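You operate a simulated robot arm through the tools that you are given. There is no shell and no other tool.

You run a simulated robot arm. Do the job below in one go: nothing can be reset, and whatever is moved stays where it is left.

Task
Stand the teal-capped jar, waisted and slim bottle in the teal rings and band two caps.
Fine: jar in the large ring with the large purple band, waisted in the middle, slim in the small one with the green band. Set down upright: jar, waisted bottle, slim bottle.

It is judged by the outcome, as a careful person would: the job done as asked, and still so three seconds after it is handed in. It fails if anything else is knocked over, pushed out of place, dropped, spilled or broken. A push-on lid holds only when it is set on centred and level and pressed home; a screw cap is set on level and turned clockwise until tight.

Robot
A 7-joint arm with a two-finger parallel gripper, fixed in place. Base frame: the origin is at the foot of the arm, x ahead of it, y to its left, z up; the work surface is at about z = 860. Readings come in mm, degrees, newtons and seconds.
Its first joint turns from -166.0 to 166.0 degrees. Payload 1.57 kg.
The tool frame sits at the grasp point between the pads (the TCP): z along the fingers, y along the line on which they close. The tips reach 30 mm beyond it. Largest opening 110 mm; finger width 24, thickness 12; the body of the gripper, 48 by 112 mm, starts 78 mm behind the TCP.
Orientation is that of the tool frame in the base frame, as a unit quaternion [x, y, z, w]. With the fingers straight down and closing along the base's y, the tool's x points along the base's -x, its y along +y and its z along -z.

Tools
- The arm moves only by the tool nudge_tool. Its argument "moves" is a list of rows, each a list of 7 numbers: the gripper command, from -1 (fully open) to 1 (shut), values between in proportion, then the shift along the base's x, y, z in units of 300 mm (1.0 is 300 mm), then the turn, a rotation vector about the base's x, y, z in units of 45 degrees (1.0 is 45 degrees). In form: [[gripper, x, y, z, rx, ry, rz], ...]. A call has 1 to 20 rows; each row is the pose to reach, as a shift and turn from the pose commanded when the call began. A call with a number of a shift or a turn outside -1 to 1 is refused whole. A row lasts 0.2 s, in which the tool goes at most 50 mm and 8.6 degrees; a call with a longer step from one row to the next is refused whole, and so is a gripper value outside its range. Where a pose cannot be reached the arm comes as near as it can. A force on the tool above 40 N (or 10 N above the force at the start of the call, whichever is more), or a blocked arm, ends the call early, and 0.2 s more pass. Each finger travels about 108 mm/s and halts on what it meets, pressing with about 38 N; the grip force reading is that of the motor and also rises with nothing between the fingers. The clock runs only during rows and for 0.2 s after the last one: add rows that repeat a pose to give the fingers time. The reply holds the time, the measured pose of the TCP, the force on the tool along the base axes, the opening and the grip force, in the units named above and with some noise, with the torque about the TCP (base axes, N m) and any sound that the robot's microphone picked up.
- Cameras (640 x 400 px; columns grow to the right, rows downward): "scene" is fixed at [401.1, -652.7, 1604.1]; the picture's right is [0.48, 0.88, 0.00], its down [0.81, -0.44, -0.38] and it looks along [-0.34, 0.18, -0.92] (base axes); focal length 243 px, centre (320, 200). "wrist" rides on the gripper at [70, 16, -141] in the tool frame; the picture's right is [-0.23, 0.97, 0.00], its down [-0.86, -0.20, -0.48] and it looks along [-0.47, -0.11, 0.88] (tool axes); focal length 222 px, centre (320, 200). There is no depth. A picture from a camera that has moved, and an enlarged one, comes with that camera's place and axes in the base frame and with its lens.
- camera(camera): a new picture of that camera. The clock stands still meanwhile.
- raise_lower(by): slides the trunk up (or, below 0, down) by that many mm; the arm rides with it, the base frame stays. It gives what a move gives, with no picture.
- close_up(camera, box): a new picture of the part [left, top, right, bottom] of that camera's present view, enlarged. The clock stands still meanwhile.
- finish_job(): hands the job in; it is judged then, once.

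Places have to be worked out from the pictures, the camera data and where the tool is seen. Open the gripper and draw the arm clear of the work before you hand the job in, unless the task says otherwise.

The tools are called after "Emit:" as name(argument=value, ...) on one line, values as JSON. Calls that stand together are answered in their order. nudge_tool: Moves the arm, as the interface text tells. Its arguments: {"type":"object","properties":{"moves":{"type":"array","items":{"type":"array","items":{"type":"number"}}}},"required":["moves"]} The other tools are called the same way: raise_lower (by) slides the trunk up or down; camera (camera) takes a picture; close_up (camera, box) takes an enlarged picture of a part of a camera's view; finish_job () hands the job in.

At the start:

```text
clock: 0.0
ee_pos: [96.2, -491.9, 1256.2]
tool_rot: [-0.001, 1.0, 0.029, -0.01]
force: [0.2, 0.0, -0.7]
moment: [-0.02, 0.01, 0.0]
finger_gap: 110.1
gripper_force: 0.0
trunk travel left (down, up): [-450.0, 160.0]
```

scene: 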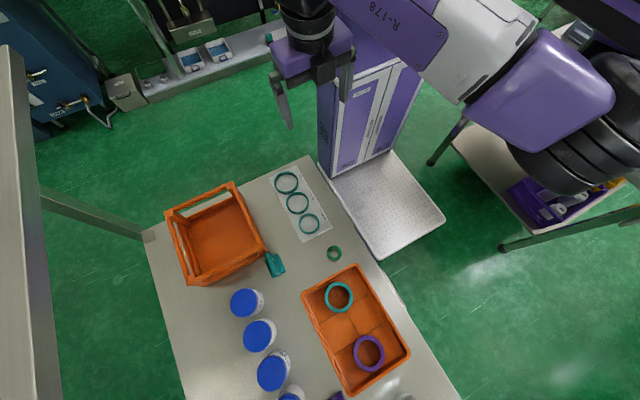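
wrist: 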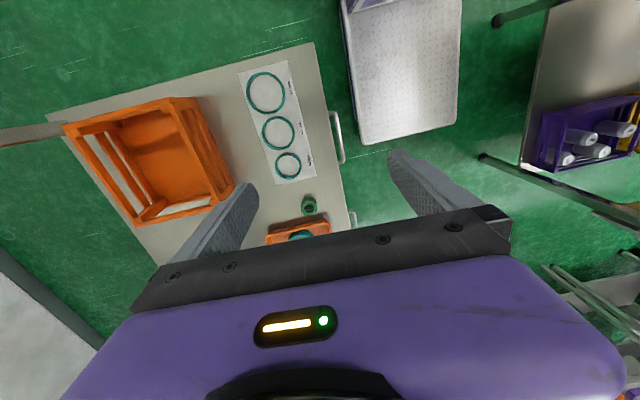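

I'll begin by studying the scene in enlarged views before moving anything.

Emit:
close_up(camera="scene", box=[140, 150, 300, 250])

Emit:
close_up(camera="scene", box=[240, 150, 400, 250])

Emit:
close_up(camera="scene", box=[200, 275, 400, 400])

Emit:
close_up(camera="scene", box=[290, 275, 490, 400])

Emit:
close_up(camera="wrist", box=[200, 40, 400, 165])

```text
4.00 times, centred on (220, 200) of scene
camera zoom: at [401.1, -652.7, 1604.1], right [0.48, 0.88, 0.0], down [0.81, -0.44, -0.38], along [-0.34, 0.18, -0.92], focal length 973 px, centre (720, 200)
```

zoom: 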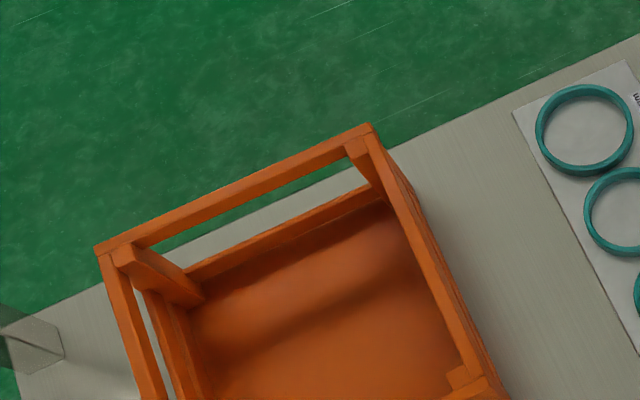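

```text
4.00 times, centred on (320, 200) of scene
camera zoom: at [401.1, -652.7, 1604.1], right [0.48, 0.88, 0.0], down [0.81, -0.44, -0.38], along [-0.34, 0.18, -0.92], focal length 973 px, centre (320, 200)
```

zoom: 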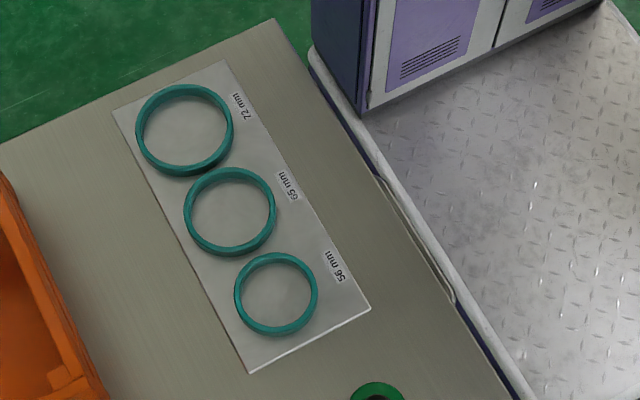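

```text
3.20 times, centred on (300, 338) of scene
camera zoom: at [401.1, -652.7, 1604.1], right [0.48, 0.88, 0.0], down [0.81, -0.44, -0.38], along [-0.34, 0.18, -0.92], focal length 778 px, centre (384, -240)
```

zoom: 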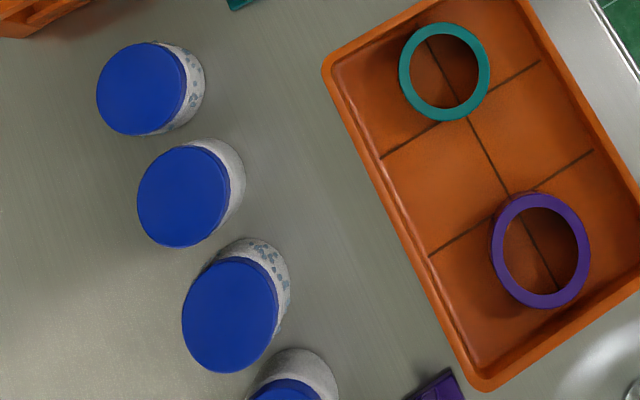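

```text
3.20 times, centred on (390, 338) of scene
camera zoom: at [401.1, -652.7, 1604.1], right [0.48, 0.88, 0.0], down [0.81, -0.44, -0.38], along [-0.34, 0.18, -0.92], focal length 778 px, centre (96, -240)
```

zoom: 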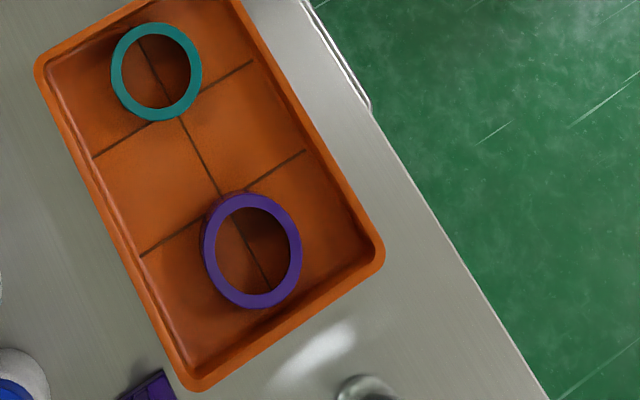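

```text
3.20 times, centred on (300, 102) of wrist
camera zoom: at [29.9, -483.5, 1399.9], right [0.23, 0.97, 0.05], down [0.86, -0.22, 0.45], along [0.45, -0.06, -0.89], focal length 711 px, centre (384, 512)
```

zoom: 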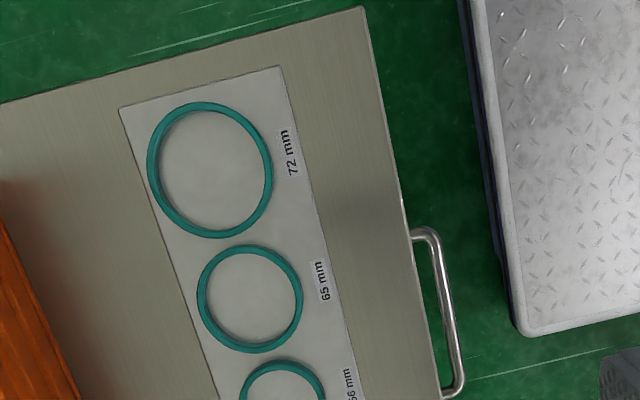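

The rings mat is near (100, -570), the tray with the teal and purple bands is further along x, and four blue-capped containers stand along the left edge. The requested bottles aren't identifiable yet, so I'll move the wrist camera along +x, staying high.

Emit:
nudge_tool(moves=[[-1, 0.12, -0.03, 0, 0, 0, 0], [-1, 0.24, -0.07, 0, 0, 0, 0], [-1, 0.36, -0.11, 0, 0, 0, 0], [-1, 0.48, -0.15, 0, 0, 0, 0], [-1, 0.6, -0.19, 0, 0, 0, 0], [-1, 0.72, -0.22, 0, 0, 0, 0], [-1, 0.8, -0.25, 0, 0, 0, 0], [-1, 0.8, -0.25, 0, 0, 0, 0]])

Emit:
camera(camera="wrist")

Emit:
camera(camera="scene")

```text
clock: 1.8
ee_pos: [336.3, -567.9, 1257.3]
tool_rot: [-0.001, 1.0, 0.029, -0.01]
force: [-0.8, 0.0, 0.5]
moment: [0.0, 0.02, 0.01]
finger_gap: 110.1
gripper_force: 0.0
trunk travel left (down, up): [-450.0, 160.0]
```

```text
taken
camera wrist: at [270.3, -558.4, 1400.1], right [0.23, 0.97, 0.05], down [0.86, -0.22, 0.45], along [0.45, -0.06, -0.89], focal length 222 px, centre (320, 200)
```

wrist: 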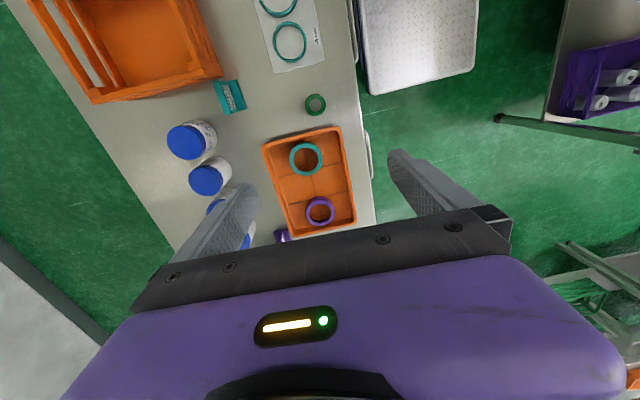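

```text
taken
```

scene: 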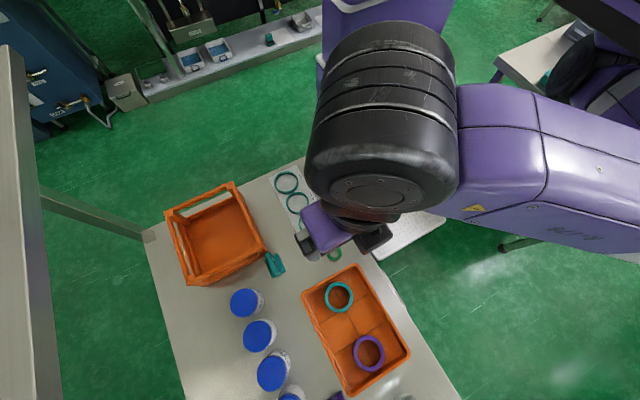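

The table extends further in +x behind the gripper's view. I'll move on along +x to see the remaining objects.

Emit:
nudge_tool(moves=[[-1, 0.13, 0.0, 0, 0, 0, 0], [-1, 0.26, 0.0, 0, 0, 0, 0], [-1, 0.39, 0.0, 0, 0, 0, 0], [-1, 0.52, 0.0, 0, 0, 0, 0], [-1, 0.65, 0.0, 0, 0, 0, 0], [-1, 0.78, 0.0, 0, 0, 0, 0], [-1, 0.9, 0.0, 0, 0, 0, 0], [-1, 0.9, 0.0, 0, 0, 0, 0]])

Emit:
camera(camera="wrist")

Emit:
camera(camera="scene")

```text
clock: 3.6
ee_pos: [606.1, -566.7, 1256.9]
tool_rot: [-0.002, 1.0, 0.029, -0.009]
force: [0.8, 0.9, 0.0]
moment: [0.01, 0.0, 0.0]
finger_gap: 110.1
gripper_force: 0.0
trunk travel left (down, up): [-450.0, 160.0]
```

```text
taken
camera wrist: at [540.6, -558.4, 1400.4], right [0.23, 0.97, 0.05], down [0.86, -0.22, 0.45], along [0.45, -0.06, -0.89], focal length 222 px, centre (320, 200)
```

wrist: 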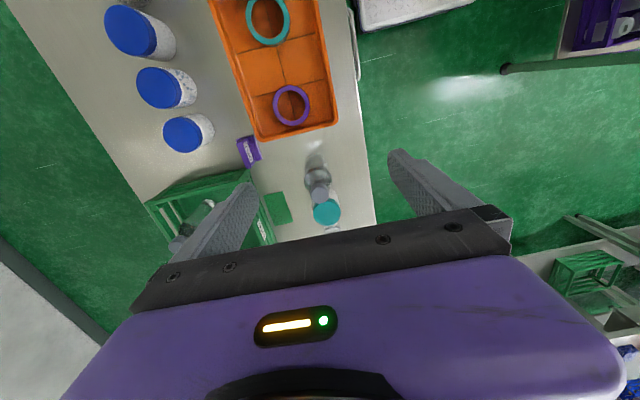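

```text
taken
```

scene: 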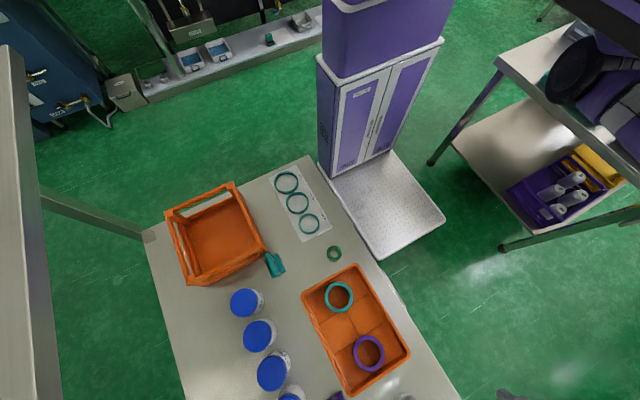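

Now I see more objects at larger x: a teal-capped item, other bottles, a green crate. I'll go further in x and take another look.

Emit:
nudge_tool(moves=[[-1, 0.13, 0.0, 0, 0, 0, 0], [-1, 0.26, 0.0, 0, 0, 0, 0], [-1, 0.39, 0.0, 0, 0, 0, 0], [-1, 0.5, 0.0, 0, 0, 0, 0], [-1, 0.5, 0.0, 0, 0, 0, 0]])

Emit:
camera(camera="wrist")

Emit:
close_up(camera="wrist", box=[210, 60, 410, 185])

Emit:
close_up(camera="wrist", box=[80, 60, 280, 185])

```text
clock: 4.8
ee_pos: [720.0, -535.3, 1254.5]
tool_rot: [0.0, 1.0, 0.029, -0.01]
force: [0.0, 0.5, 0.2]
moment: [0.0, 0.0, -0.02]
finger_gap: 110.2
gripper_force: 0.1
out of reach, approached as far as the arm can: row 2, 3, 4, 5
trunk travel left (down, up): [-450.0, 160.0]
```

```text
taken
camera wrist: at [654.2, -527.0, 1397.9], right [0.23, 0.97, 0.05], down [0.86, -0.23, 0.45], along [0.45, -0.06, -0.89], focal length 222 px, centre (320, 200)
```

wrist: 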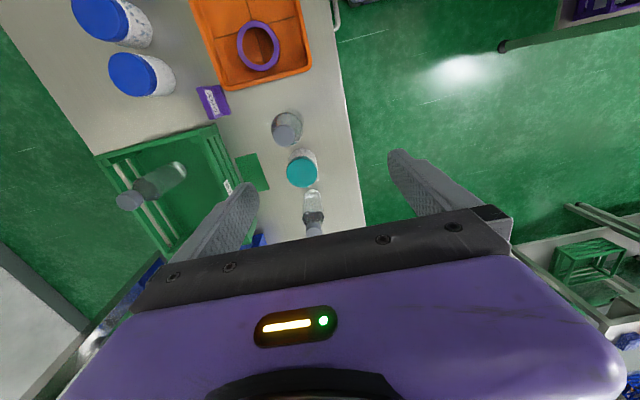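

```text
3.20 times, centred on (310, 122) of wrist
camera zoom: at [654.2, -527.0, 1397.9], right [0.23, 0.97, 0.05], down [0.86, -0.23, 0.45], along [0.45, -0.06, -0.89], focal length 711 px, centre (352, 448)
```

zoom: 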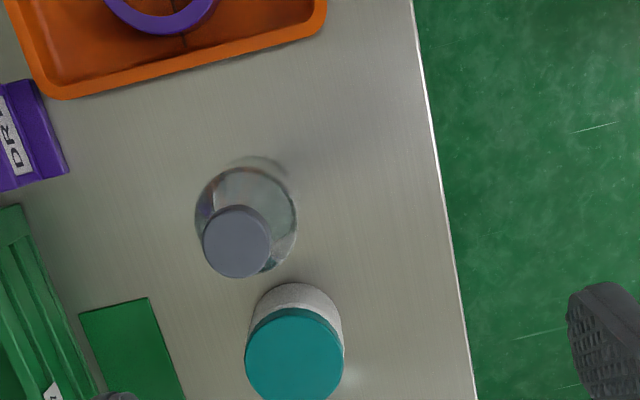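

```text
3.20 times, centred on (180, 122) of wrist
camera zoom: at [654.2, -527.0, 1397.9], right [0.23, 0.97, 0.05], down [0.86, -0.23, 0.45], along [0.45, -0.06, -0.89], focal length 711 px, centre (768, 448)
```

zoom: 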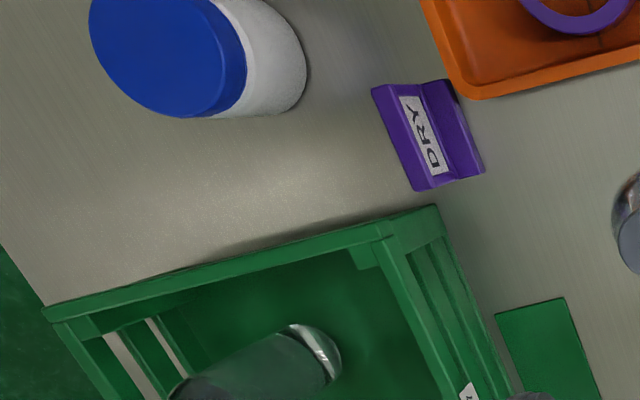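

I need to see the far end of the table; yawing the gripper by -90° makes the wrist picture's horizontal run along x. I'll do that in two calls.

Emit:
nudge_tool(moves=[[-1, 0, 0, 0, 0, 0, -0.17], [-1, 0, 0, 0, 0, 0, -0.34], [-1, 0, 0, 0, 0, 0, -0.51], [-1, 0, 0, 0, 0, 0, -0.68], [-1, 0, 0, 0, 0, 0, -0.85], [-1, 0, 0, 0, 0, 0, -1.0], [-1, 0, 0, 0, 0, 0, -1.0]])

Emit:
nudge_tool(moves=[[-1, 0, 0, 0, 0, 0, -0.17], [-1, 0, 0, 0, 0, 0, -0.34], [-1, 0, 0, 0, 0, 0, -0.51], [-1, 0, 0, 0, 0, 0, -0.68], [-1, 0, 0, 0, 0, 0, -0.85], [-1, 0, 0, 0, 0, 0, -1.0], [-1, 0, 0, 0, 0, 0, -1.0]])

Emit:
camera(camera="wrist")

```text
clock: 6.4
ee_pos: [721.0, -534.2, 1255.2]
tool_rot: [0.382, 0.924, 0.03, 0.001]
force: [-0.5, -0.2, 0.4]
moment: [-0.02, -0.01, -0.03]
finger_gap: 110.0
gripper_force: 0.0
trunk travel left (down, up): [-450.0, 160.0]
```

```text
clock: 8.0
ee_pos: [701.6, -475.1, 1252.8]
tool_rot: [0.637, 0.77, 0.029, 0.008]
force: [-0.1, 0.8, -1.2]
moment: [-0.03, 0.04, -0.01]
finger_gap: 110.0
gripper_force: 0.1
out of reach, approached as far as the arm can: row 3, 4, 5, 6, 7
trunk travel left (down, up): [-450.0, 160.0]
```

```text
taken
camera wrist: at [698.3, -407.1, 1396.6], right [1.0, -0.04, 0.05], down [-0.06, -0.89, 0.45], along [0.02, -0.45, -0.89], focal length 222 px, centre (320, 200)
```

wrist: 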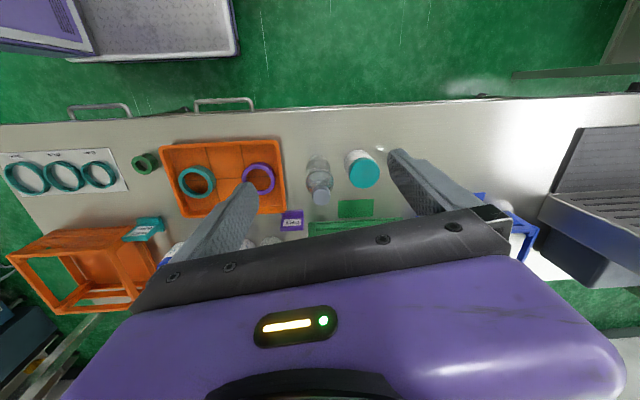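

This view shows nearly the whole table. I'll enlarge its parts to identify bottles, signs and bands.

Emit:
close_up(camera="wrist", box=[280, 120, 440, 220])

Emit:
close_up(camera="wrist", box=[0, 140, 160, 240])

Emit:
close_up(camera="wrist", box=[140, 130, 300, 230])

Emit:
close_up(camera="wrist", box=[440, 140, 600, 240])

```text
4.00 times, centred on (360, 170) of wrist
camera zoom: at [698.3, -407.1, 1396.6], right [1.0, -0.04, 0.05], down [-0.06, -0.89, 0.45], along [0.02, -0.45, -0.89], focal length 888 px, centre (160, 320)
```

zoom: 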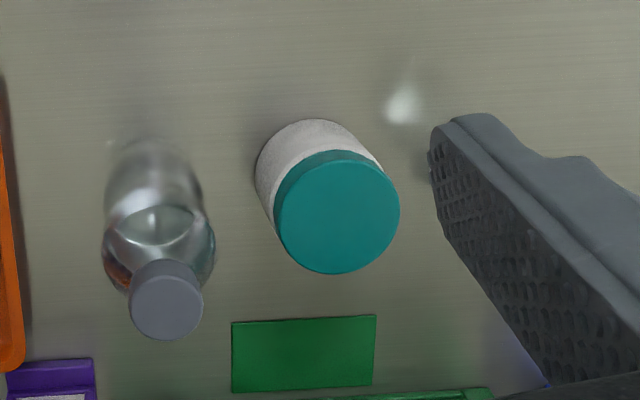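

```text
4.00 times, centred on (80, 190) of wrist
camera zoom: at [698.3, -407.1, 1396.6], right [1.0, -0.04, 0.05], down [-0.06, -0.89, 0.45], along [0.02, -0.45, -0.89], focal length 888 px, centre (1280, 240)
```

zoom: 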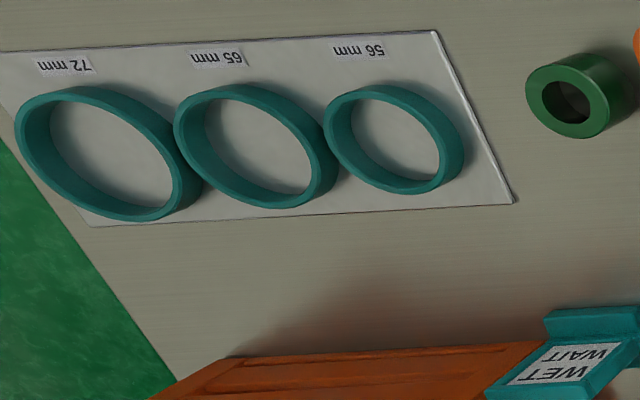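

```text
4.00 times, centred on (220, 180) of wrist
camera zoom: at [698.3, -407.1, 1396.6], right [1.0, -0.04, 0.05], down [-0.06, -0.89, 0.45], along [0.02, -0.45, -0.89], focal length 888 px, centre (720, 280)
```

zoom: 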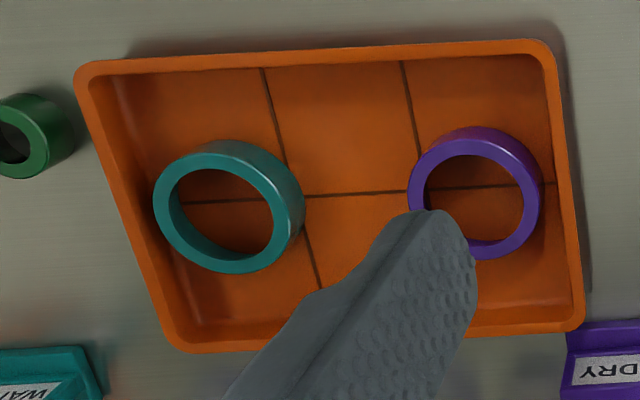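

```text
4.00 times, centred on (520, 190) of wrist
camera zoom: at [698.3, -407.1, 1396.6], right [1.0, -0.04, 0.05], down [-0.06, -0.89, 0.45], along [0.02, -0.45, -0.89], focal length 888 px, centre (-480, 240)
```

zoom: 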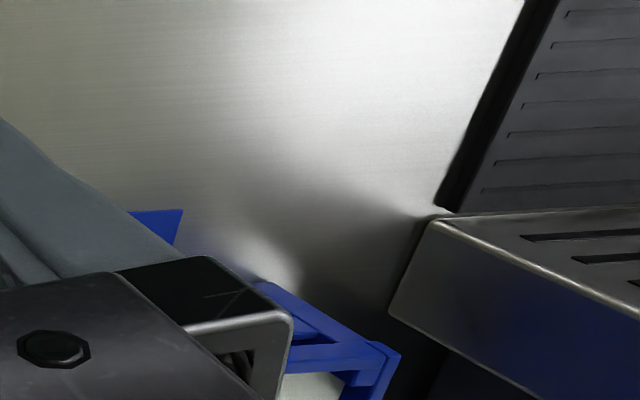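

The third bottle is hidden behind the right finger. Shutting the empty fingers will clear the view.

Emit:
nudge_tool(moves=[[1, 0, 0, 0, 0, 0, 0], [1, 0, 0, 0, 0, 0, 0], [1, 0, 0, 0, 0, 0, 0], [1, 0, 0, 0, 0, 0, 0]])

Emit:
camera(camera="wrist")

Emit:
close_up(camera="wrist", box=[340, 120, 500, 220])

Emit:
close_up(camera="wrist", box=[140, 160, 300, 260])

```text
clock: 9.0
ee_pos: [701.2, -475.6, 1252.6]
tool_rot: [0.637, 0.77, 0.028, 0.009]
force: [0.1, 0.1, -0.7]
moment: [-0.01, 0.0, 0.0]
finger_gap: 0.0
gripper_force: 21.3
trunk travel left (down, up): [-450.0, 160.0]
```

```text
taken
camera wrist: at [697.7, -407.9, 1396.5], right [1.0, -0.04, 0.05], down [-0.06, -0.89, 0.45], along [0.02, -0.45, -0.89], focal length 222 px, centre (320, 200)
```

wrist: 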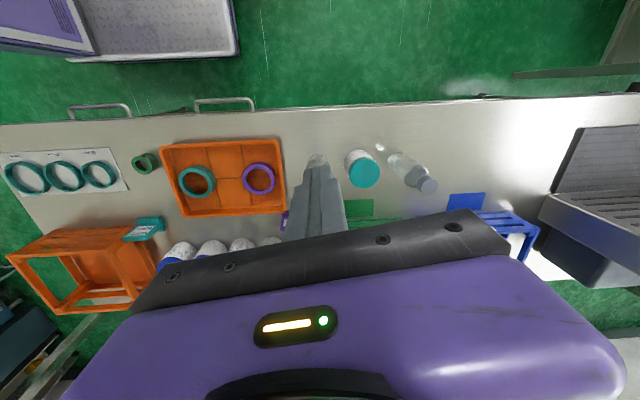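

```text
4.00 times, centred on (420, 170) of wrist
camera zoom: at [697.7, -407.9, 1396.5], right [1.0, -0.04, 0.05], down [-0.06, -0.89, 0.45], along [0.02, -0.45, -0.89], focal length 888 px, centre (-80, 320)
```

zoom: 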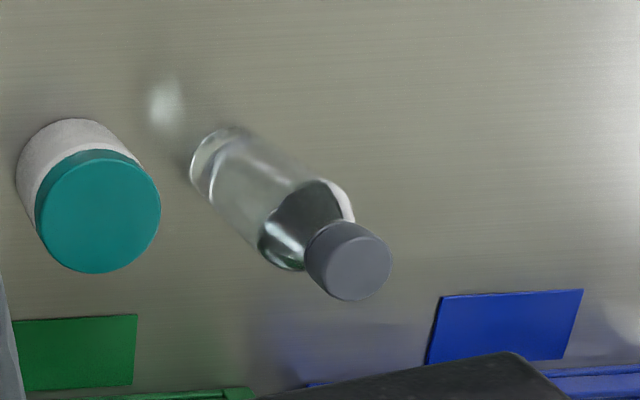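

```text
4.00 times, centred on (220, 210) of wrist
camera zoom: at [697.7, -407.9, 1396.5], right [1.0, -0.04, 0.05], down [-0.06, -0.89, 0.45], along [0.02, -0.45, -0.89], focal length 888 px, centre (720, 160)
```

zoom: 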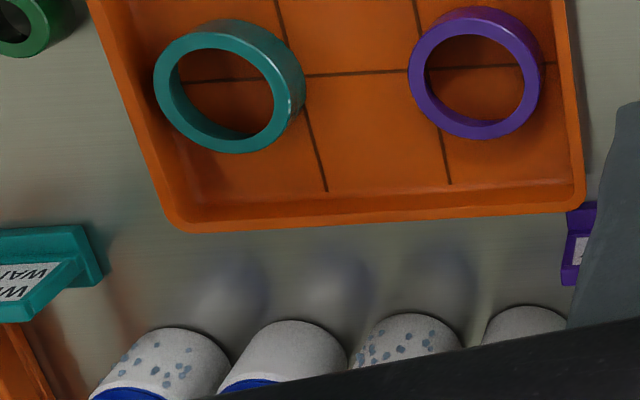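

The slim clear bottle (~(907,-580)) is right of the teal jar (~(811,-581)), with the waisted bottle near (714,-571); rings sit near (22/107/186, -576). Far objects are near the reach limit, so I'll turn the yaw back, reopen, and test reach at lower height.

Emit:
nudge_tool(moves=[[1, 0, 0, 0, 0, 0, 0.17], [0.5, 0, 0, 0, 0, 0, 0.34], [0, 0, 0, 0, 0, 0, 0.51], [-0.5, 0, 0, 0, 0, 0, 0.68], [-1, 0, 0, 0, 0, 0, 0.85], [-1, 0, 0, 0, 0, 0, 1.0], [-1, 0, 0, 0, 0, 0, 1.0]])

Emit:
nudge_tool(moves=[[-1, 0, 0, 0, 0, 0, 0.17], [-1, 0, 0, 0, 0, 0, 0.34], [-1, 0, 0, 0, 0, 0, 0.51], [-1, 0, 0, 0, 0, 0, 0.68], [-1, 0, 0, 0, 0, 0, 0.85], [-1, 0, 0, 0, 0, 0, 1.0], [-1, 0, 0, 0, 0, 0, 1.0]])

```text
clock: 10.6
ee_pos: [700.5, -475.5, 1253.5]
tool_rot: [0.293, 0.956, 0.03, -0.002]
force: [0.8, -0.1, 0.2]
moment: [0.01, 0.06, 0.0]
finger_gap: 109.7
gripper_force: 0.0
trunk travel left (down, up): [-450.0, 160.0]
```

```text
clock: 12.2
ee_pos: [700.9, -475.3, 1252.7]
tool_rot: [-0.097, 0.995, 0.026, -0.014]
force: [0.6, 0.3, 0.0]
moment: [0.0, 0.03, -0.05]
finger_gap: 109.9
gripper_force: 0.1
trunk travel left (down, up): [-450.0, 160.0]
```

Commands are relative to the actually reached pose, and yaw is +11°. I'll level the tool (about 3° tilt), lower to z≈1110 well clear in y of the bottles, and take a look.

Emit:
nudge_tool(moves=[[-1, 0, 0, -0.1, -0.0624, -0.042, -0.1], [-1, 0, 0, -0.2, -0.0624, -0.042, -0.247], [-1, 0, 0, -0.3, -0.0624, -0.042, -0.247], [-1, 0, 0, -0.4, -0.0624, -0.042, -0.247], [-1, 0, 0, -0.48, -0.0624, -0.042, -0.247], [-1, 0, 0, -0.48, -0.0624, -0.042, -0.247]])

Emit:
camera(camera="wrist")

```text
clock: 13.6
ee_pos: [700.5, -474.3, 1106.9]
tool_rot: [0.002, 1.0, 0.002, 0.001]
force: [-0.5, 0.3, 0.1]
moment: [0.01, 0.0, -0.01]
finger_gap: 110.1
gripper_force: 0.1
trunk travel left (down, up): [-450.0, 160.0]
```

```text
taken
camera wrist: at [630.9, -457.4, 1248.2], right [0.23, 0.97, 0.0], down [0.85, -0.2, 0.48], along [0.47, -0.11, -0.88], focal length 222 px, centre (320, 200)
```

wrist: 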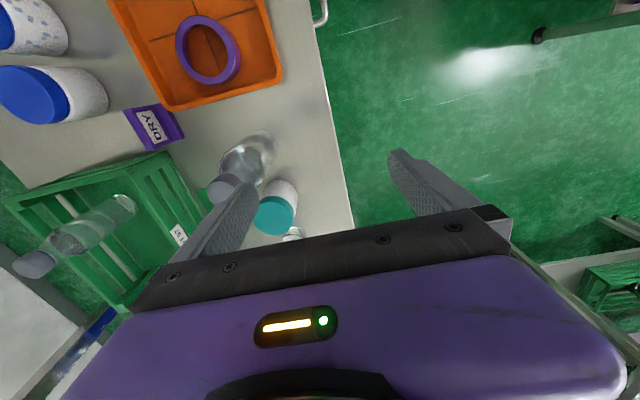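

The tool is now level at yaw 0. I'll test how far out it reaches at this height, staying at y≈-474 clear of the bottles.

Emit:
nudge_tool(moves=[[-1, 0.15, 0, 0, 0, 0, 0], [-1, 0.3, 0, 0, 0, 0, 0], [-1, 0.45, 0, 0, 0, 0, 0], [-1, 0.55, 0, 0, 0, 0, 0], [-1, 0.55, 0, 0, 0, 0, 0]])

Emit:
camera(camera="wrist")

```text
clock: 14.8
ee_pos: [857.7, -467.7, 1107.5]
tool_rot: [0.002, 1.0, 0.0, 0.002]
force: [0.0, -0.1, 0.0]
moment: [0.01, -0.01, -0.01]
finger_gap: 109.8
gripper_force: 0.1
out of reach, approached as far as the arm can: row 4, 5
trunk travel left (down, up): [-450.0, 160.0]
```

```text
taken
camera wrist: at [787.8, -450.8, 1248.8], right [0.23, 0.97, 0.0], down [0.85, -0.21, 0.48], along [0.47, -0.11, -0.88], focal length 222 px, centre (320, 200)
```

wrist: 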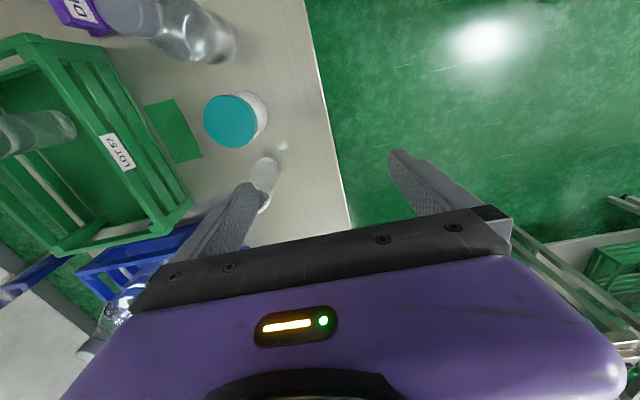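

Reach is about 977 mm at this height and grows lower down, so the jar is reachable. I'll enlarge the view for accurate localisation.

Emit:
close_up(camera="wrist", box=[150, 0, 310, 100])

Emit:
close_up(camera="wrist", box=[170, 75, 330, 175])

Emit:
close_up(camera="wrist", box=[200, 140, 360, 240])

```text
4.00 times, centred on (230, 50) of wrist
camera zoom: at [787.8, -450.8, 1248.8], right [0.23, 0.97, 0.0], down [0.85, -0.21, 0.48], along [0.47, -0.11, -0.88], focal length 888 px, centre (680, 800)
```

zoom: 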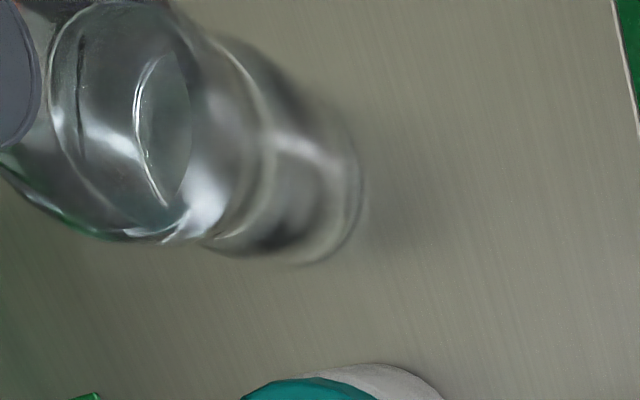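

```text
4.00 times, centred on (250, 125) of wrist
camera zoom: at [787.8, -450.8, 1248.8], right [0.23, 0.97, 0.0], down [0.85, -0.21, 0.48], along [0.47, -0.11, -0.88], focal length 888 px, centre (600, 500)
```

zoom: 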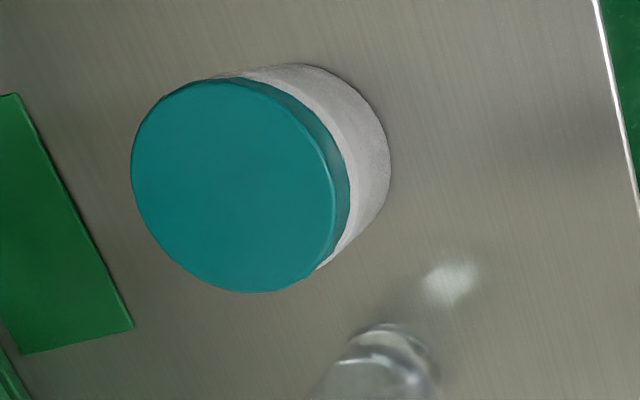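

```text
4.00 times, centred on (280, 190) of wrist
camera zoom: at [787.8, -450.8, 1248.8], right [0.23, 0.97, 0.0], down [0.85, -0.21, 0.48], along [0.47, -0.11, -0.88], focal length 888 px, centre (480, 240)
```

zoom: 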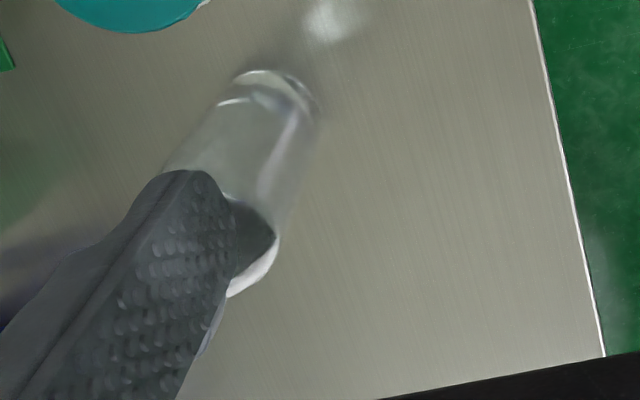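

Jar is at about (811,-581), cap Ø≈69, top z≈937; slim base ≈(908,-577), waisted base ≈(717,-573). I'll raise the trunk for more outward reach, then approach the jar with yaw -45° so that the camera stays clear of the waisted bottle.

Emit:
raise_lower(by=130)

Emit:
nudge_tool(moves=[[-1, -0.02, -0.06, -0.1, 0, 0, -0.17], [-1, -0.05, -0.12, -0.2, 0, 0, -0.34], [-1, -0.08, -0.2, -0.3, 0, 0, -0.51], [-1, -0.11, -0.28, -0.4, 0, 0, -0.68], [-1, -0.14, -0.34, -0.4, 0, 0, -0.85], [-1, -0.156, -0.378, -0.4, 0, 0, -1.0], [-1, -0.156, -0.378, -0.4, 0, 0, -1.0]])

Emit:
camera(camera="wrist")

Emit:
camera(camera="scene")

```text
clock: 16.4
ee_pos: [857.1, -469.0, 1237.4]
tool_rot: [0.002, 1.0, 0.001, 0.001]
force: [-0.7, 0.3, -1.0]
moment: [-0.04, -0.04, -0.02]
finger_gap: 110.1
gripper_force: 0.0
trunk travel left (down, up): [-580.0, 30.0]
```

```text
clock: 18.0
ee_pos: [772.7, -555.0, 1094.9]
tool_rot: [0.385, 0.923, 0.0, 0.002]
force: [0.5, -0.3, -0.1]
moment: [0.01, 0.0, -0.03]
finger_gap: 110.0
gripper_force: 0.1
out of reach, approached as far as the arm can: row 1, 2, 3, 4, 5, 6, 7
trunk travel left (down, up): [-580.0, 30.0]
```

```text
taken
camera wrist: at [735.1, -492.8, 1235.9], right [0.85, 0.52, 0.0], down [0.46, -0.75, 0.48], along [0.25, -0.41, -0.88], focal length 222 px, centre (320, 200)
```

wrist: 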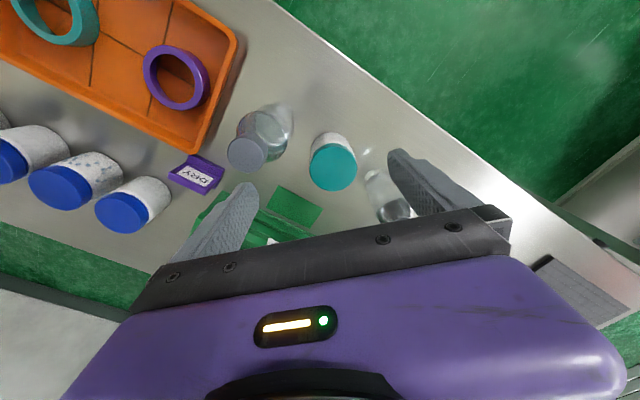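

```text
taken
```

scene: 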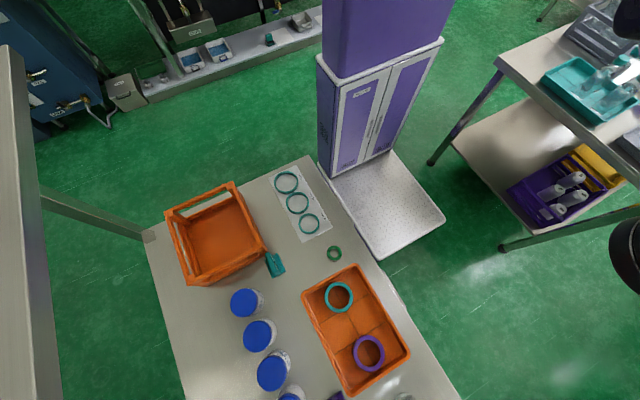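

The arm got only to r≈951 here. I'll probe whether height or yaw limits it by returning yaw toward 0 and commanding outward again, high above the objects.

Emit:
nudge_tool(moves=[[-1, 0.0, 0.0, 0.05, 0, 0, 0.17], [-1, 0.0, 0.0, 0.08, 0, 0, 0.34], [-1, 0.0, 0, 0.08, 0, 0, 0.51], [-1, 0.05, -0.03, 0.08, 0, 0, 0.51], [-1, 0.13, -0.087, 0.08, 0, 0, 0.51], [-1, 0.13, -0.087, 0.08, 0, 0, 0.51]])

```text
clock: 19.4
ee_pos: [780.8, -549.6, 1121.2]
tool_rot: [0.193, 0.981, 0.001, 0.003]
force: [-0.2, -0.1, 0.2]
moment: [0.03, -0.01, 0.01]
finger_gap: 110.2
gripper_force: 0.0
out of reach, approached as far as the arm can: row 4, 5, 6
trunk travel left (down, up): [-580.0, 30.0]
```

The lower relative height didn't help; reach seems best with the tool higher relative to the trunk. I'll raise the tool 130 mm in the arm frame and lower the trunk by 220, keeping clear above the jar (top 937).

Emit:
nudge_tool(moves=[[-1, 0.0, 0.0, 0.15, 0, 0, 0], [-1, 0.0, 0.0, 0.3, 0, 0, 0], [-1, 0.0, 0, 0.43, 0, 0, 0], [-1, 0.0, 0.0, 0.43, 0, 0, 0]])

Emit:
raise_lower(by=-220)

Emit:
nudge_tool(moves=[[-1, 0.03, -0.03, 0, 0, 0, -0.1], [-1, 0.07, -0.07, 0, 0, 0, -0.2], [-1, 0.1, -0.104, 0, 0, 0, -0.3], [-1, 0.1, -0.104, 0, 0, 0, -0.3]])

```text
clock: 20.4
ee_pos: [777.3, -544.2, 1249.3]
tool_rot: [0.193, 0.981, 0.001, 0.002]
force: [-0.2, 0.0, 0.5]
moment: [0.0, -0.04, -0.03]
finger_gap: 109.9
gripper_force: 0.0
out of reach, approached as far as the arm can: row 3, 4
trunk travel left (down, up): [-580.0, 30.0]
```

```text
clock: 22.7
ee_pos: [778.5, -544.2, 1029.2]
tool_rot: [0.194, 0.981, 0.001, 0.002]
force: [-0.1, -0.7, -1.3]
moment: [0.0, 0.02, -0.03]
finger_gap: 110.0
gripper_force: 0.0
trunk travel left (down, up): [-360.0, 250.0]
```

```text
clock: 23.7
ee_pos: [777.0, -547.1, 1026.3]
tool_rot: [0.308, 0.951, 0.0, 0.002]
force: [-0.5, -0.5, -0.8]
moment: [0.05, 0.01, -0.02]
finger_gap: 109.7
gripper_force: 0.1
out of reach, approached as far as the arm can: row 1, 2, 3, 4
trunk travel left (down, up): [-360.0, 250.0]
```

Reach isn't explained by height, so I suspect yaw. The left finger is near the waisted bottle's neck, so I'll first raise the trunk 90 mm, then turn yaw positive and probe outward again.

Emit:
raise_lower(by=90)

Emit:
nudge_tool(moves=[[-1, 0.0, 0.0, 0, 0, 0, 0.17], [-1, 0, 0, 0, 0, 0, 0.34], [-1, 0, 0, 0, 0, 0, 0.51], [-1, 0, 0, 0, 0, 0, 0.68], [-1, 0, 0, 0, 0, 0, 0.85], [-1, 0, 0, 0, 0, 0, 1.0], [-1, 0.06, -0.04, 0, 0, 0, 1.0], [-1, 0.13, -0.11, 0, 0, 0, 1.0], [-1, 0.13, -0.11, 0, 0, 0, 1.0]])

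Emit:
nudge_tool(moves=[[-1, 0.0, 0.0, 0, 0, 0, 0.17], [-1, 0, 0, 0, 0, 0, 0.34], [-1, 0, 0, 0, 0, 0, 0.51], [-1, 0, 0, 0, 0, 0, 0.68], [-1, 0, 0, 0, 0, 0, 0.85], [-1, 0, 0, 0, 0, 0, 1.0], [-1, 0.06, -0.04, 0, 0, 0, 1.0], [-1, 0.13, -0.11, 0, 0, 0, 1.0], [-1, 0.13, -0.11, 0, 0, 0, 1.0]])

```text
clock: 25.0
ee_pos: [777.4, -546.3, 1115.0]
tool_rot: [0.308, 0.951, 0.0, 0.002]
force: [-0.8, 0.0, 0.5]
moment: [0.03, -0.04, 0.0]
finger_gap: 110.2
gripper_force: 0.1
trunk travel left (down, up): [-450.0, 160.0]
```

```text
clock: 27.0
ee_pos: [783.8, -541.8, 1115.3]
tool_rot: [-0.081, 0.997, 0.0, 0.002]
force: [0.4, 0.3, -0.4]
moment: [-0.04, 0.02, 0.0]
finger_gap: 109.9
gripper_force: 0.1
out of reach, approached as far as the arm can: row 7, 8, 9
trunk travel left (down, up): [-450.0, 160.0]
```

```text
clock: 29.0
ee_pos: [787.0, -536.7, 1115.5]
tool_rot: [-0.456, 0.89, 0.001, 0.001]
force: [-0.2, 0.2, 0.1]
moment: [0.0, 0.0, -0.03]
finger_gap: 110.0
gripper_force: 0.2
out of reach, approached as far as the arm can: row 7, 8, 9
trunk travel left (down, up): [-450.0, 160.0]
```

Yaw isn't the limit either (r≈953). I'll use a modest outward tilt about the finger-closing axis, which still grips an upright cylinder squarely: first turn yaw to about -35° (fingers closing perpendicular to the radius).

Emit:
nudge_tool(moves=[[-1, 0.0, 0.0, 0, 0, 0, -0.17], [-1, 0, 0, 0, 0, 0, -0.34], [-1, 0, 0, 0, 0, 0, -0.51], [-1, 0, 0, 0, 0, 0, -0.68], [-1, 0, 0, 0, 0, 0, -0.85], [-1, 0, 0, 0, 0, 0, -1.0], [-1, 0, 0, 0, 0, 0, -1.0]])

Emit:
nudge_tool(moves=[[-1, 0.0, 0.0, 0, 0, 0, -0.17], [-1, 0, 0, 0, 0, 0, -0.34], [-1, 0, 0, 0, 0, 0, -0.51], [-1, 0, 0, 0, 0, 0, -0.68], [-1, 0, 0, 0, 0, 0, -0.85], [-1, 0, 0, 0, 0, 0, -1.0], [-1, 0, 0, 0, 0, 0, -1.0]])

Emit:
nudge_tool(moves=[[-1, 0.0, 0.0, 0, -0.1, -0.135, 0], [-1, 0, 0, 0, -0.194, -0.271, 0], [-1, 0.04, -0.07, 0, -0.194, -0.271, 0], [-1, 0.08, -0.15, -0.05, -0.194, -0.271, 0], [-1, 0.08, -0.15, -0.1, -0.194, -0.271, 0], [-1, 0.08, -0.15, -0.1, -0.194, -0.271, 0]])

Emit:
camera(camera="wrist")

```text
clock: 30.6
ee_pos: [786.5, -538.5, 1114.0]
tool_rot: [-0.079, 0.997, 0.001, 0.001]
force: [0.2, -0.4, -0.4]
moment: [-0.03, -0.01, 0.01]
finger_gap: 110.1
gripper_force: 0.1
trunk travel left (down, up): [-450.0, 160.0]
```

```text
clock: 32.2
ee_pos: [786.0, -538.1, 1115.1]
tool_rot: [0.309, 0.951, 0.001, 0.002]
force: [-0.9, -0.3, 0.8]
moment: [0.04, -0.02, 0.03]
finger_gap: 110.2
gripper_force: 0.1
trunk travel left (down, up): [-450.0, 160.0]
```

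```text
clock: 33.6
ee_pos: [809.7, -583.0, 1084.0]
tool_rot: [0.305, 0.943, -0.039, 0.127]
force: [-0.5, 0.5, -0.2]
moment: [0.0, 0.03, 0.0]
finger_gap: 110.2
gripper_force: 0.1
trunk travel left (down, up): [-450.0, 160.0]
```

```text
taken
camera wrist: at [735.4, -508.1, 1201.9], right [0.75, 0.66, 0.06], down [0.45, -0.57, 0.69], along [0.49, -0.48, -0.72], focal length 222 px, centre (320, 200)
```

wrist: 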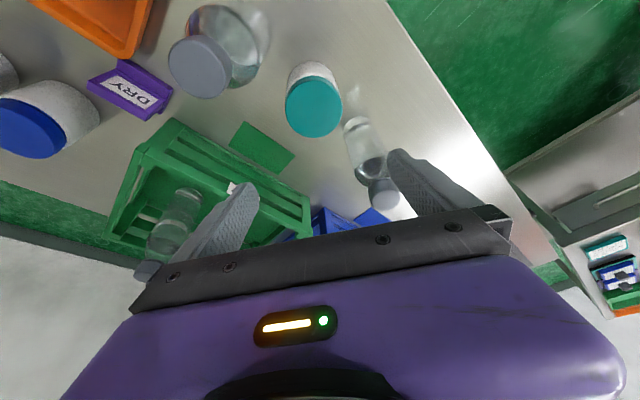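

The tilted tool reaches right above the jar. I'll enlarge to pin down the jar's centre and check the other bottles' outlines.

Emit:
close_up(camera="wrist", box=[260, 55, 420, 155])

Emit:
close_up(camera="wrist", box=[320, 80, 480, 180])

Emit:
close_up(camera="wrist", box=[140, 0, 300, 100])

```text
4.00 times, centred on (340, 105) of wrist
camera zoom: at [735.4, -508.1, 1201.9], right [0.75, 0.66, 0.06], down [0.45, -0.57, 0.69], along [0.49, -0.48, -0.72], focal length 888 px, centre (240, 580)
```

zoom: 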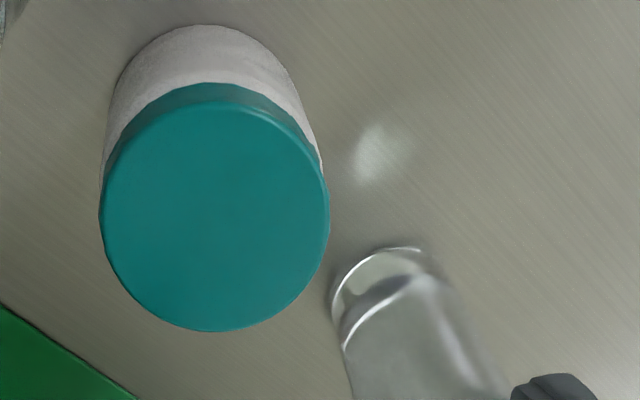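

```text
4.00 times, centred on (400, 130) of wrist
camera zoom: at [735.4, -508.1, 1201.9], right [0.75, 0.66, 0.06], down [0.45, -0.57, 0.69], along [0.49, -0.48, -0.72], focal length 888 px, centre (0, 480)
```

zoom: 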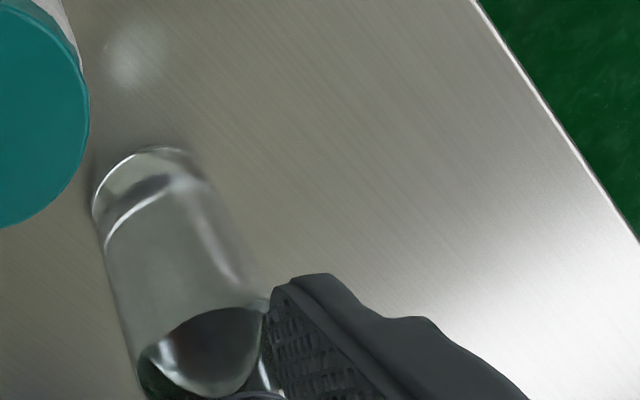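

```text
4.00 times, centred on (220, 50) of wrist
camera zoom: at [735.4, -508.1, 1201.9], right [0.75, 0.66, 0.06], down [0.45, -0.57, 0.69], along [0.49, -0.48, -0.72], focal length 888 px, centre (720, 800)
```

zoom: 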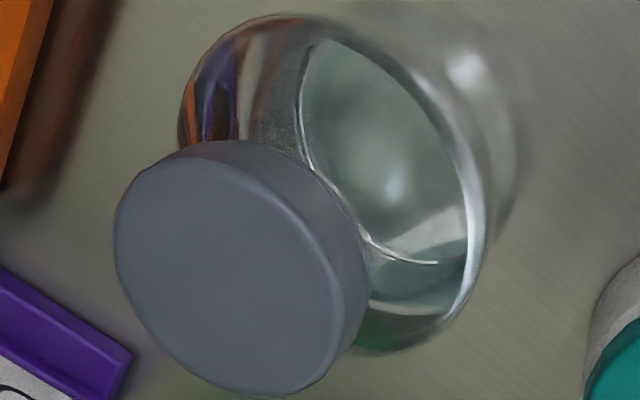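

Jar centre refined to (811,-580), Ø≈68.6, top ≈936; the waisted bottle is ~195 mm tall and close to the gripper's corner at this yaw. I'll turn yaw by +10° for clearance of camera and body, and descend straight to z≈912.

Emit:
nudge_tool(moves=[[-1, 0.004, 0.01, 0, 0, 0, 0.12], [-1, 0.004, 0.01, -0.05, 0, 0, 0.222], [-1, 0.004, 0.01, -0.18, 0, 0, 0.222], [-1, 0.004, 0.01, -0.3, 0, 0, 0.222], [-1, 0.004, 0.01, -0.3, 0, 0, 0.222]])

Emit:
camera(camera="wrist")

```text
clock: 34.8
ee_pos: [811.5, -580.8, 994.1]
tool_rot: [0.222, 0.966, -0.029, 0.13]
force: [-0.4, -0.3, -0.4]
moment: [-0.01, 0.0, -0.03]
finger_gap: 110.1
gripper_force: 0.0
trunk travel left (down, up): [-450.0, 160.0]
```

```text
taken
camera wrist: at [725.1, -520.9, 1112.1], right [0.62, 0.78, 0.06], down [0.54, -0.49, 0.69], along [0.57, -0.39, -0.73], focal length 222 px, centre (320, 200)
```

wrist: 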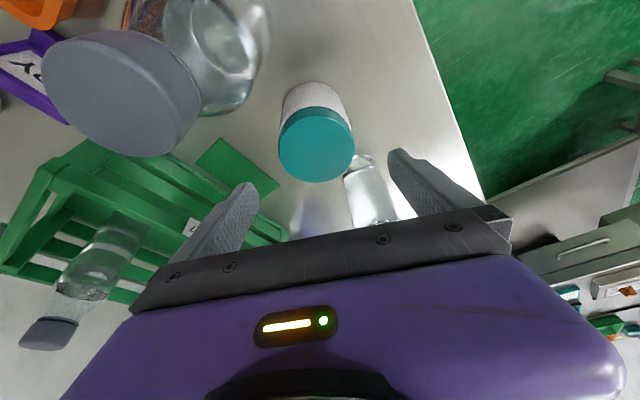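

The jar lies between the fingers and the camera passes beside the waisted bottle. I'll descend the last 82 mm and pause before closing.

Emit:
nudge_tool(moves=[[-1, 0, 0, -0.1, 0, 0, 0], [-1, 0, 0, -0.2, 0, 0, 0], [-1, 0, 0, -0.273, 0, 0, 0], [-1, 0, 0, -0.273, 0, 0, 0]])

Emit:
camera(camera="wrist")

```text
clock: 35.8
ee_pos: [810.4, -580.1, 911.5]
tool_rot: [0.222, 0.966, -0.028, 0.129]
force: [0.0, 0.2, -0.3]
moment: [0.02, 0.03, 0.04]
finger_gap: 109.9
gripper_force: 0.0
trunk travel left (down, up): [-450.0, 160.0]
```

```text
taken
camera wrist: at [724.3, -520.0, 1030.4], right [0.62, 0.78, 0.06], down [0.54, -0.49, 0.69], along [0.57, -0.39, -0.73], focal length 222 px, centre (320, 200)
```

wrist: 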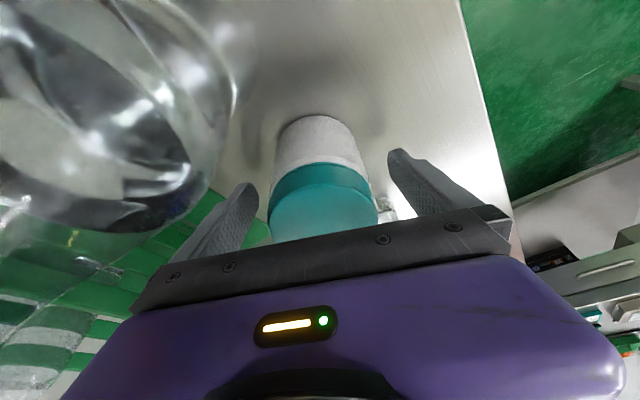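

The jar is centred between the fingers. Closing now.

Emit:
nudge_tool(moves=[[1, 0, 0, 0, 0, 0, 0], [1, 0, 0, 0, 0, 0, 0], [1, 0, 0, 0, 0, 0, 0], [1, 0, 0, 0, 0, 0, 0]])

```text
clock: 36.8
ee_pos: [811.2, -581.5, 912.6]
tool_rot: [0.221, 0.966, -0.028, 0.129]
force: [0.1, 0.4, 0.3]
moment: [-0.05, 0.0, 0.0]
finger_gap: 69.1
gripper_force: 37.5
trunk travel left (down, up): [-450.0, 160.0]
```

Grip holds at 69.1 mm. I'll lift straight up 175 mm.

Emit:
nudge_tool(moves=[[1, 0, 0, 0.05, 0, 0, 0], [1, 0, 0, 0.12, 0, 0, 0], [1, 0, 0, 0.22, 0, 0, 0], [1, 0, 0, 0.34, 0, 0, 0], [1, 0, 0, 0.46, 0, 0, 0], [1, 0, 0, 0.58, 0, 0, 0], [1, 0, 0, 0.58, 0, 0, 0]])

Emit:
camera(camera="wrist")

```text
clock: 38.4
ee_pos: [812.4, -579.7, 1086.4]
tool_rot: [0.221, 0.966, -0.028, 0.13]
force: [0.0, 0.7, -2.7]
moment: [0.0, 0.01, -0.03]
finger_gap: 65.2
gripper_force: 38.3
trunk travel left (down, up): [-450.0, 160.0]
```

```text
taken
camera wrist: at [725.9, -519.1, 1205.7], right [0.62, 0.78, 0.06], down [0.54, -0.49, 0.68], along [0.57, -0.39, -0.73], focal length 222 px, centre (320, 200)
```

wrist: 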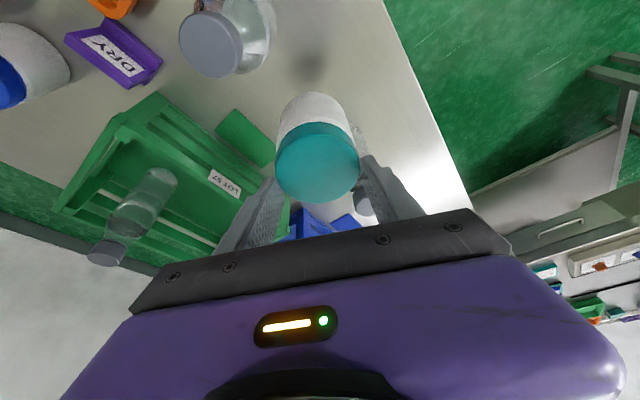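

The finger gap fell from 69.1 to 65.2, so the jar shifted in the grip. I'll inspect it closely before doing anything.

Emit:
close_up(camera="wrist", box=[220, 70, 420, 230])

Emit:
camera(camera="scene")

```text
2.50 times, centred on (320, 150) of wrist
camera zoom: at [725.9, -519.1, 1205.7], right [0.62, 0.78, 0.06], down [0.54, -0.49, 0.68], along [0.57, -0.39, -0.73], focal length 555 px, centre (320, 325)
```

zoom: 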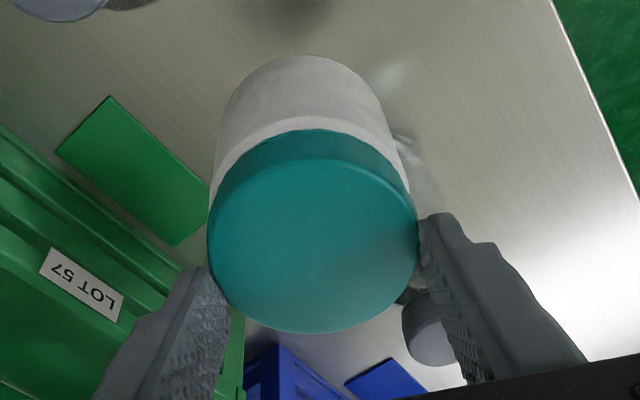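

```text
taken
```

scene: 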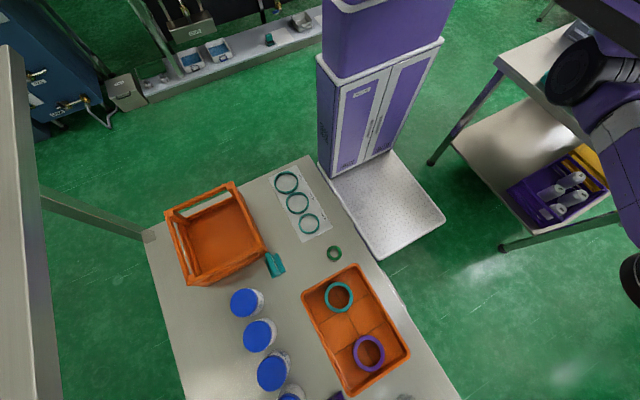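

The jar has slid down to the fingertips (cap top ≈32 mm below the TCP). I'll lower it immediately back to its spot before it can fall.

Emit:
nudge_tool(moves=[[1, 0, 0, -0.08, 0, 0, 0], [1, 0, 0, -0.2, 0, 0, 0], [1, 0, 0, -0.31, 0, 0, 0], [1, 0, 0, -0.37, 0, 0, 0], [1, 0, 0, -0.375, 0, 0, 0]])

Emit:
close_up(camera="wrist", box=[220, 70, 420, 230])

```text
clock: 39.6
ee_pos: [811.4, -580.2, 973.7]
tool_rot: [0.221, 0.966, -0.028, 0.129]
force: [-0.2, 0.2, -2.8]
moment: [-0.02, 0.0, 0.0]
finger_gap: 64.8
gripper_force: 38.0
trunk travel left (down, up): [-450.0, 160.0]
```

```text
2.50 times, centred on (320, 150) of wrist
camera zoom: at [725.3, -519.7, 1091.8], right [0.62, 0.78, 0.06], down [0.54, -0.49, 0.69], along [0.57, -0.39, -0.73], focal length 555 px, centre (320, 325)
```

zoom: 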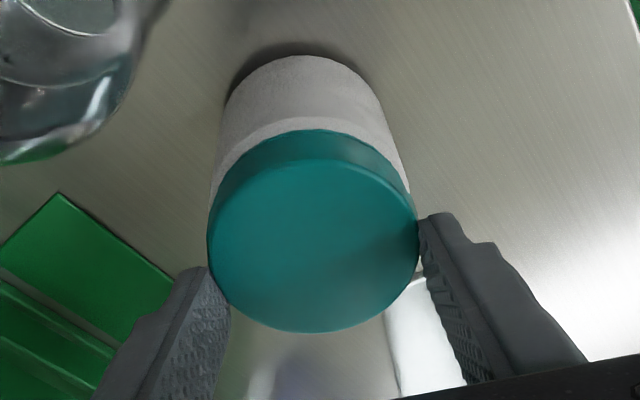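

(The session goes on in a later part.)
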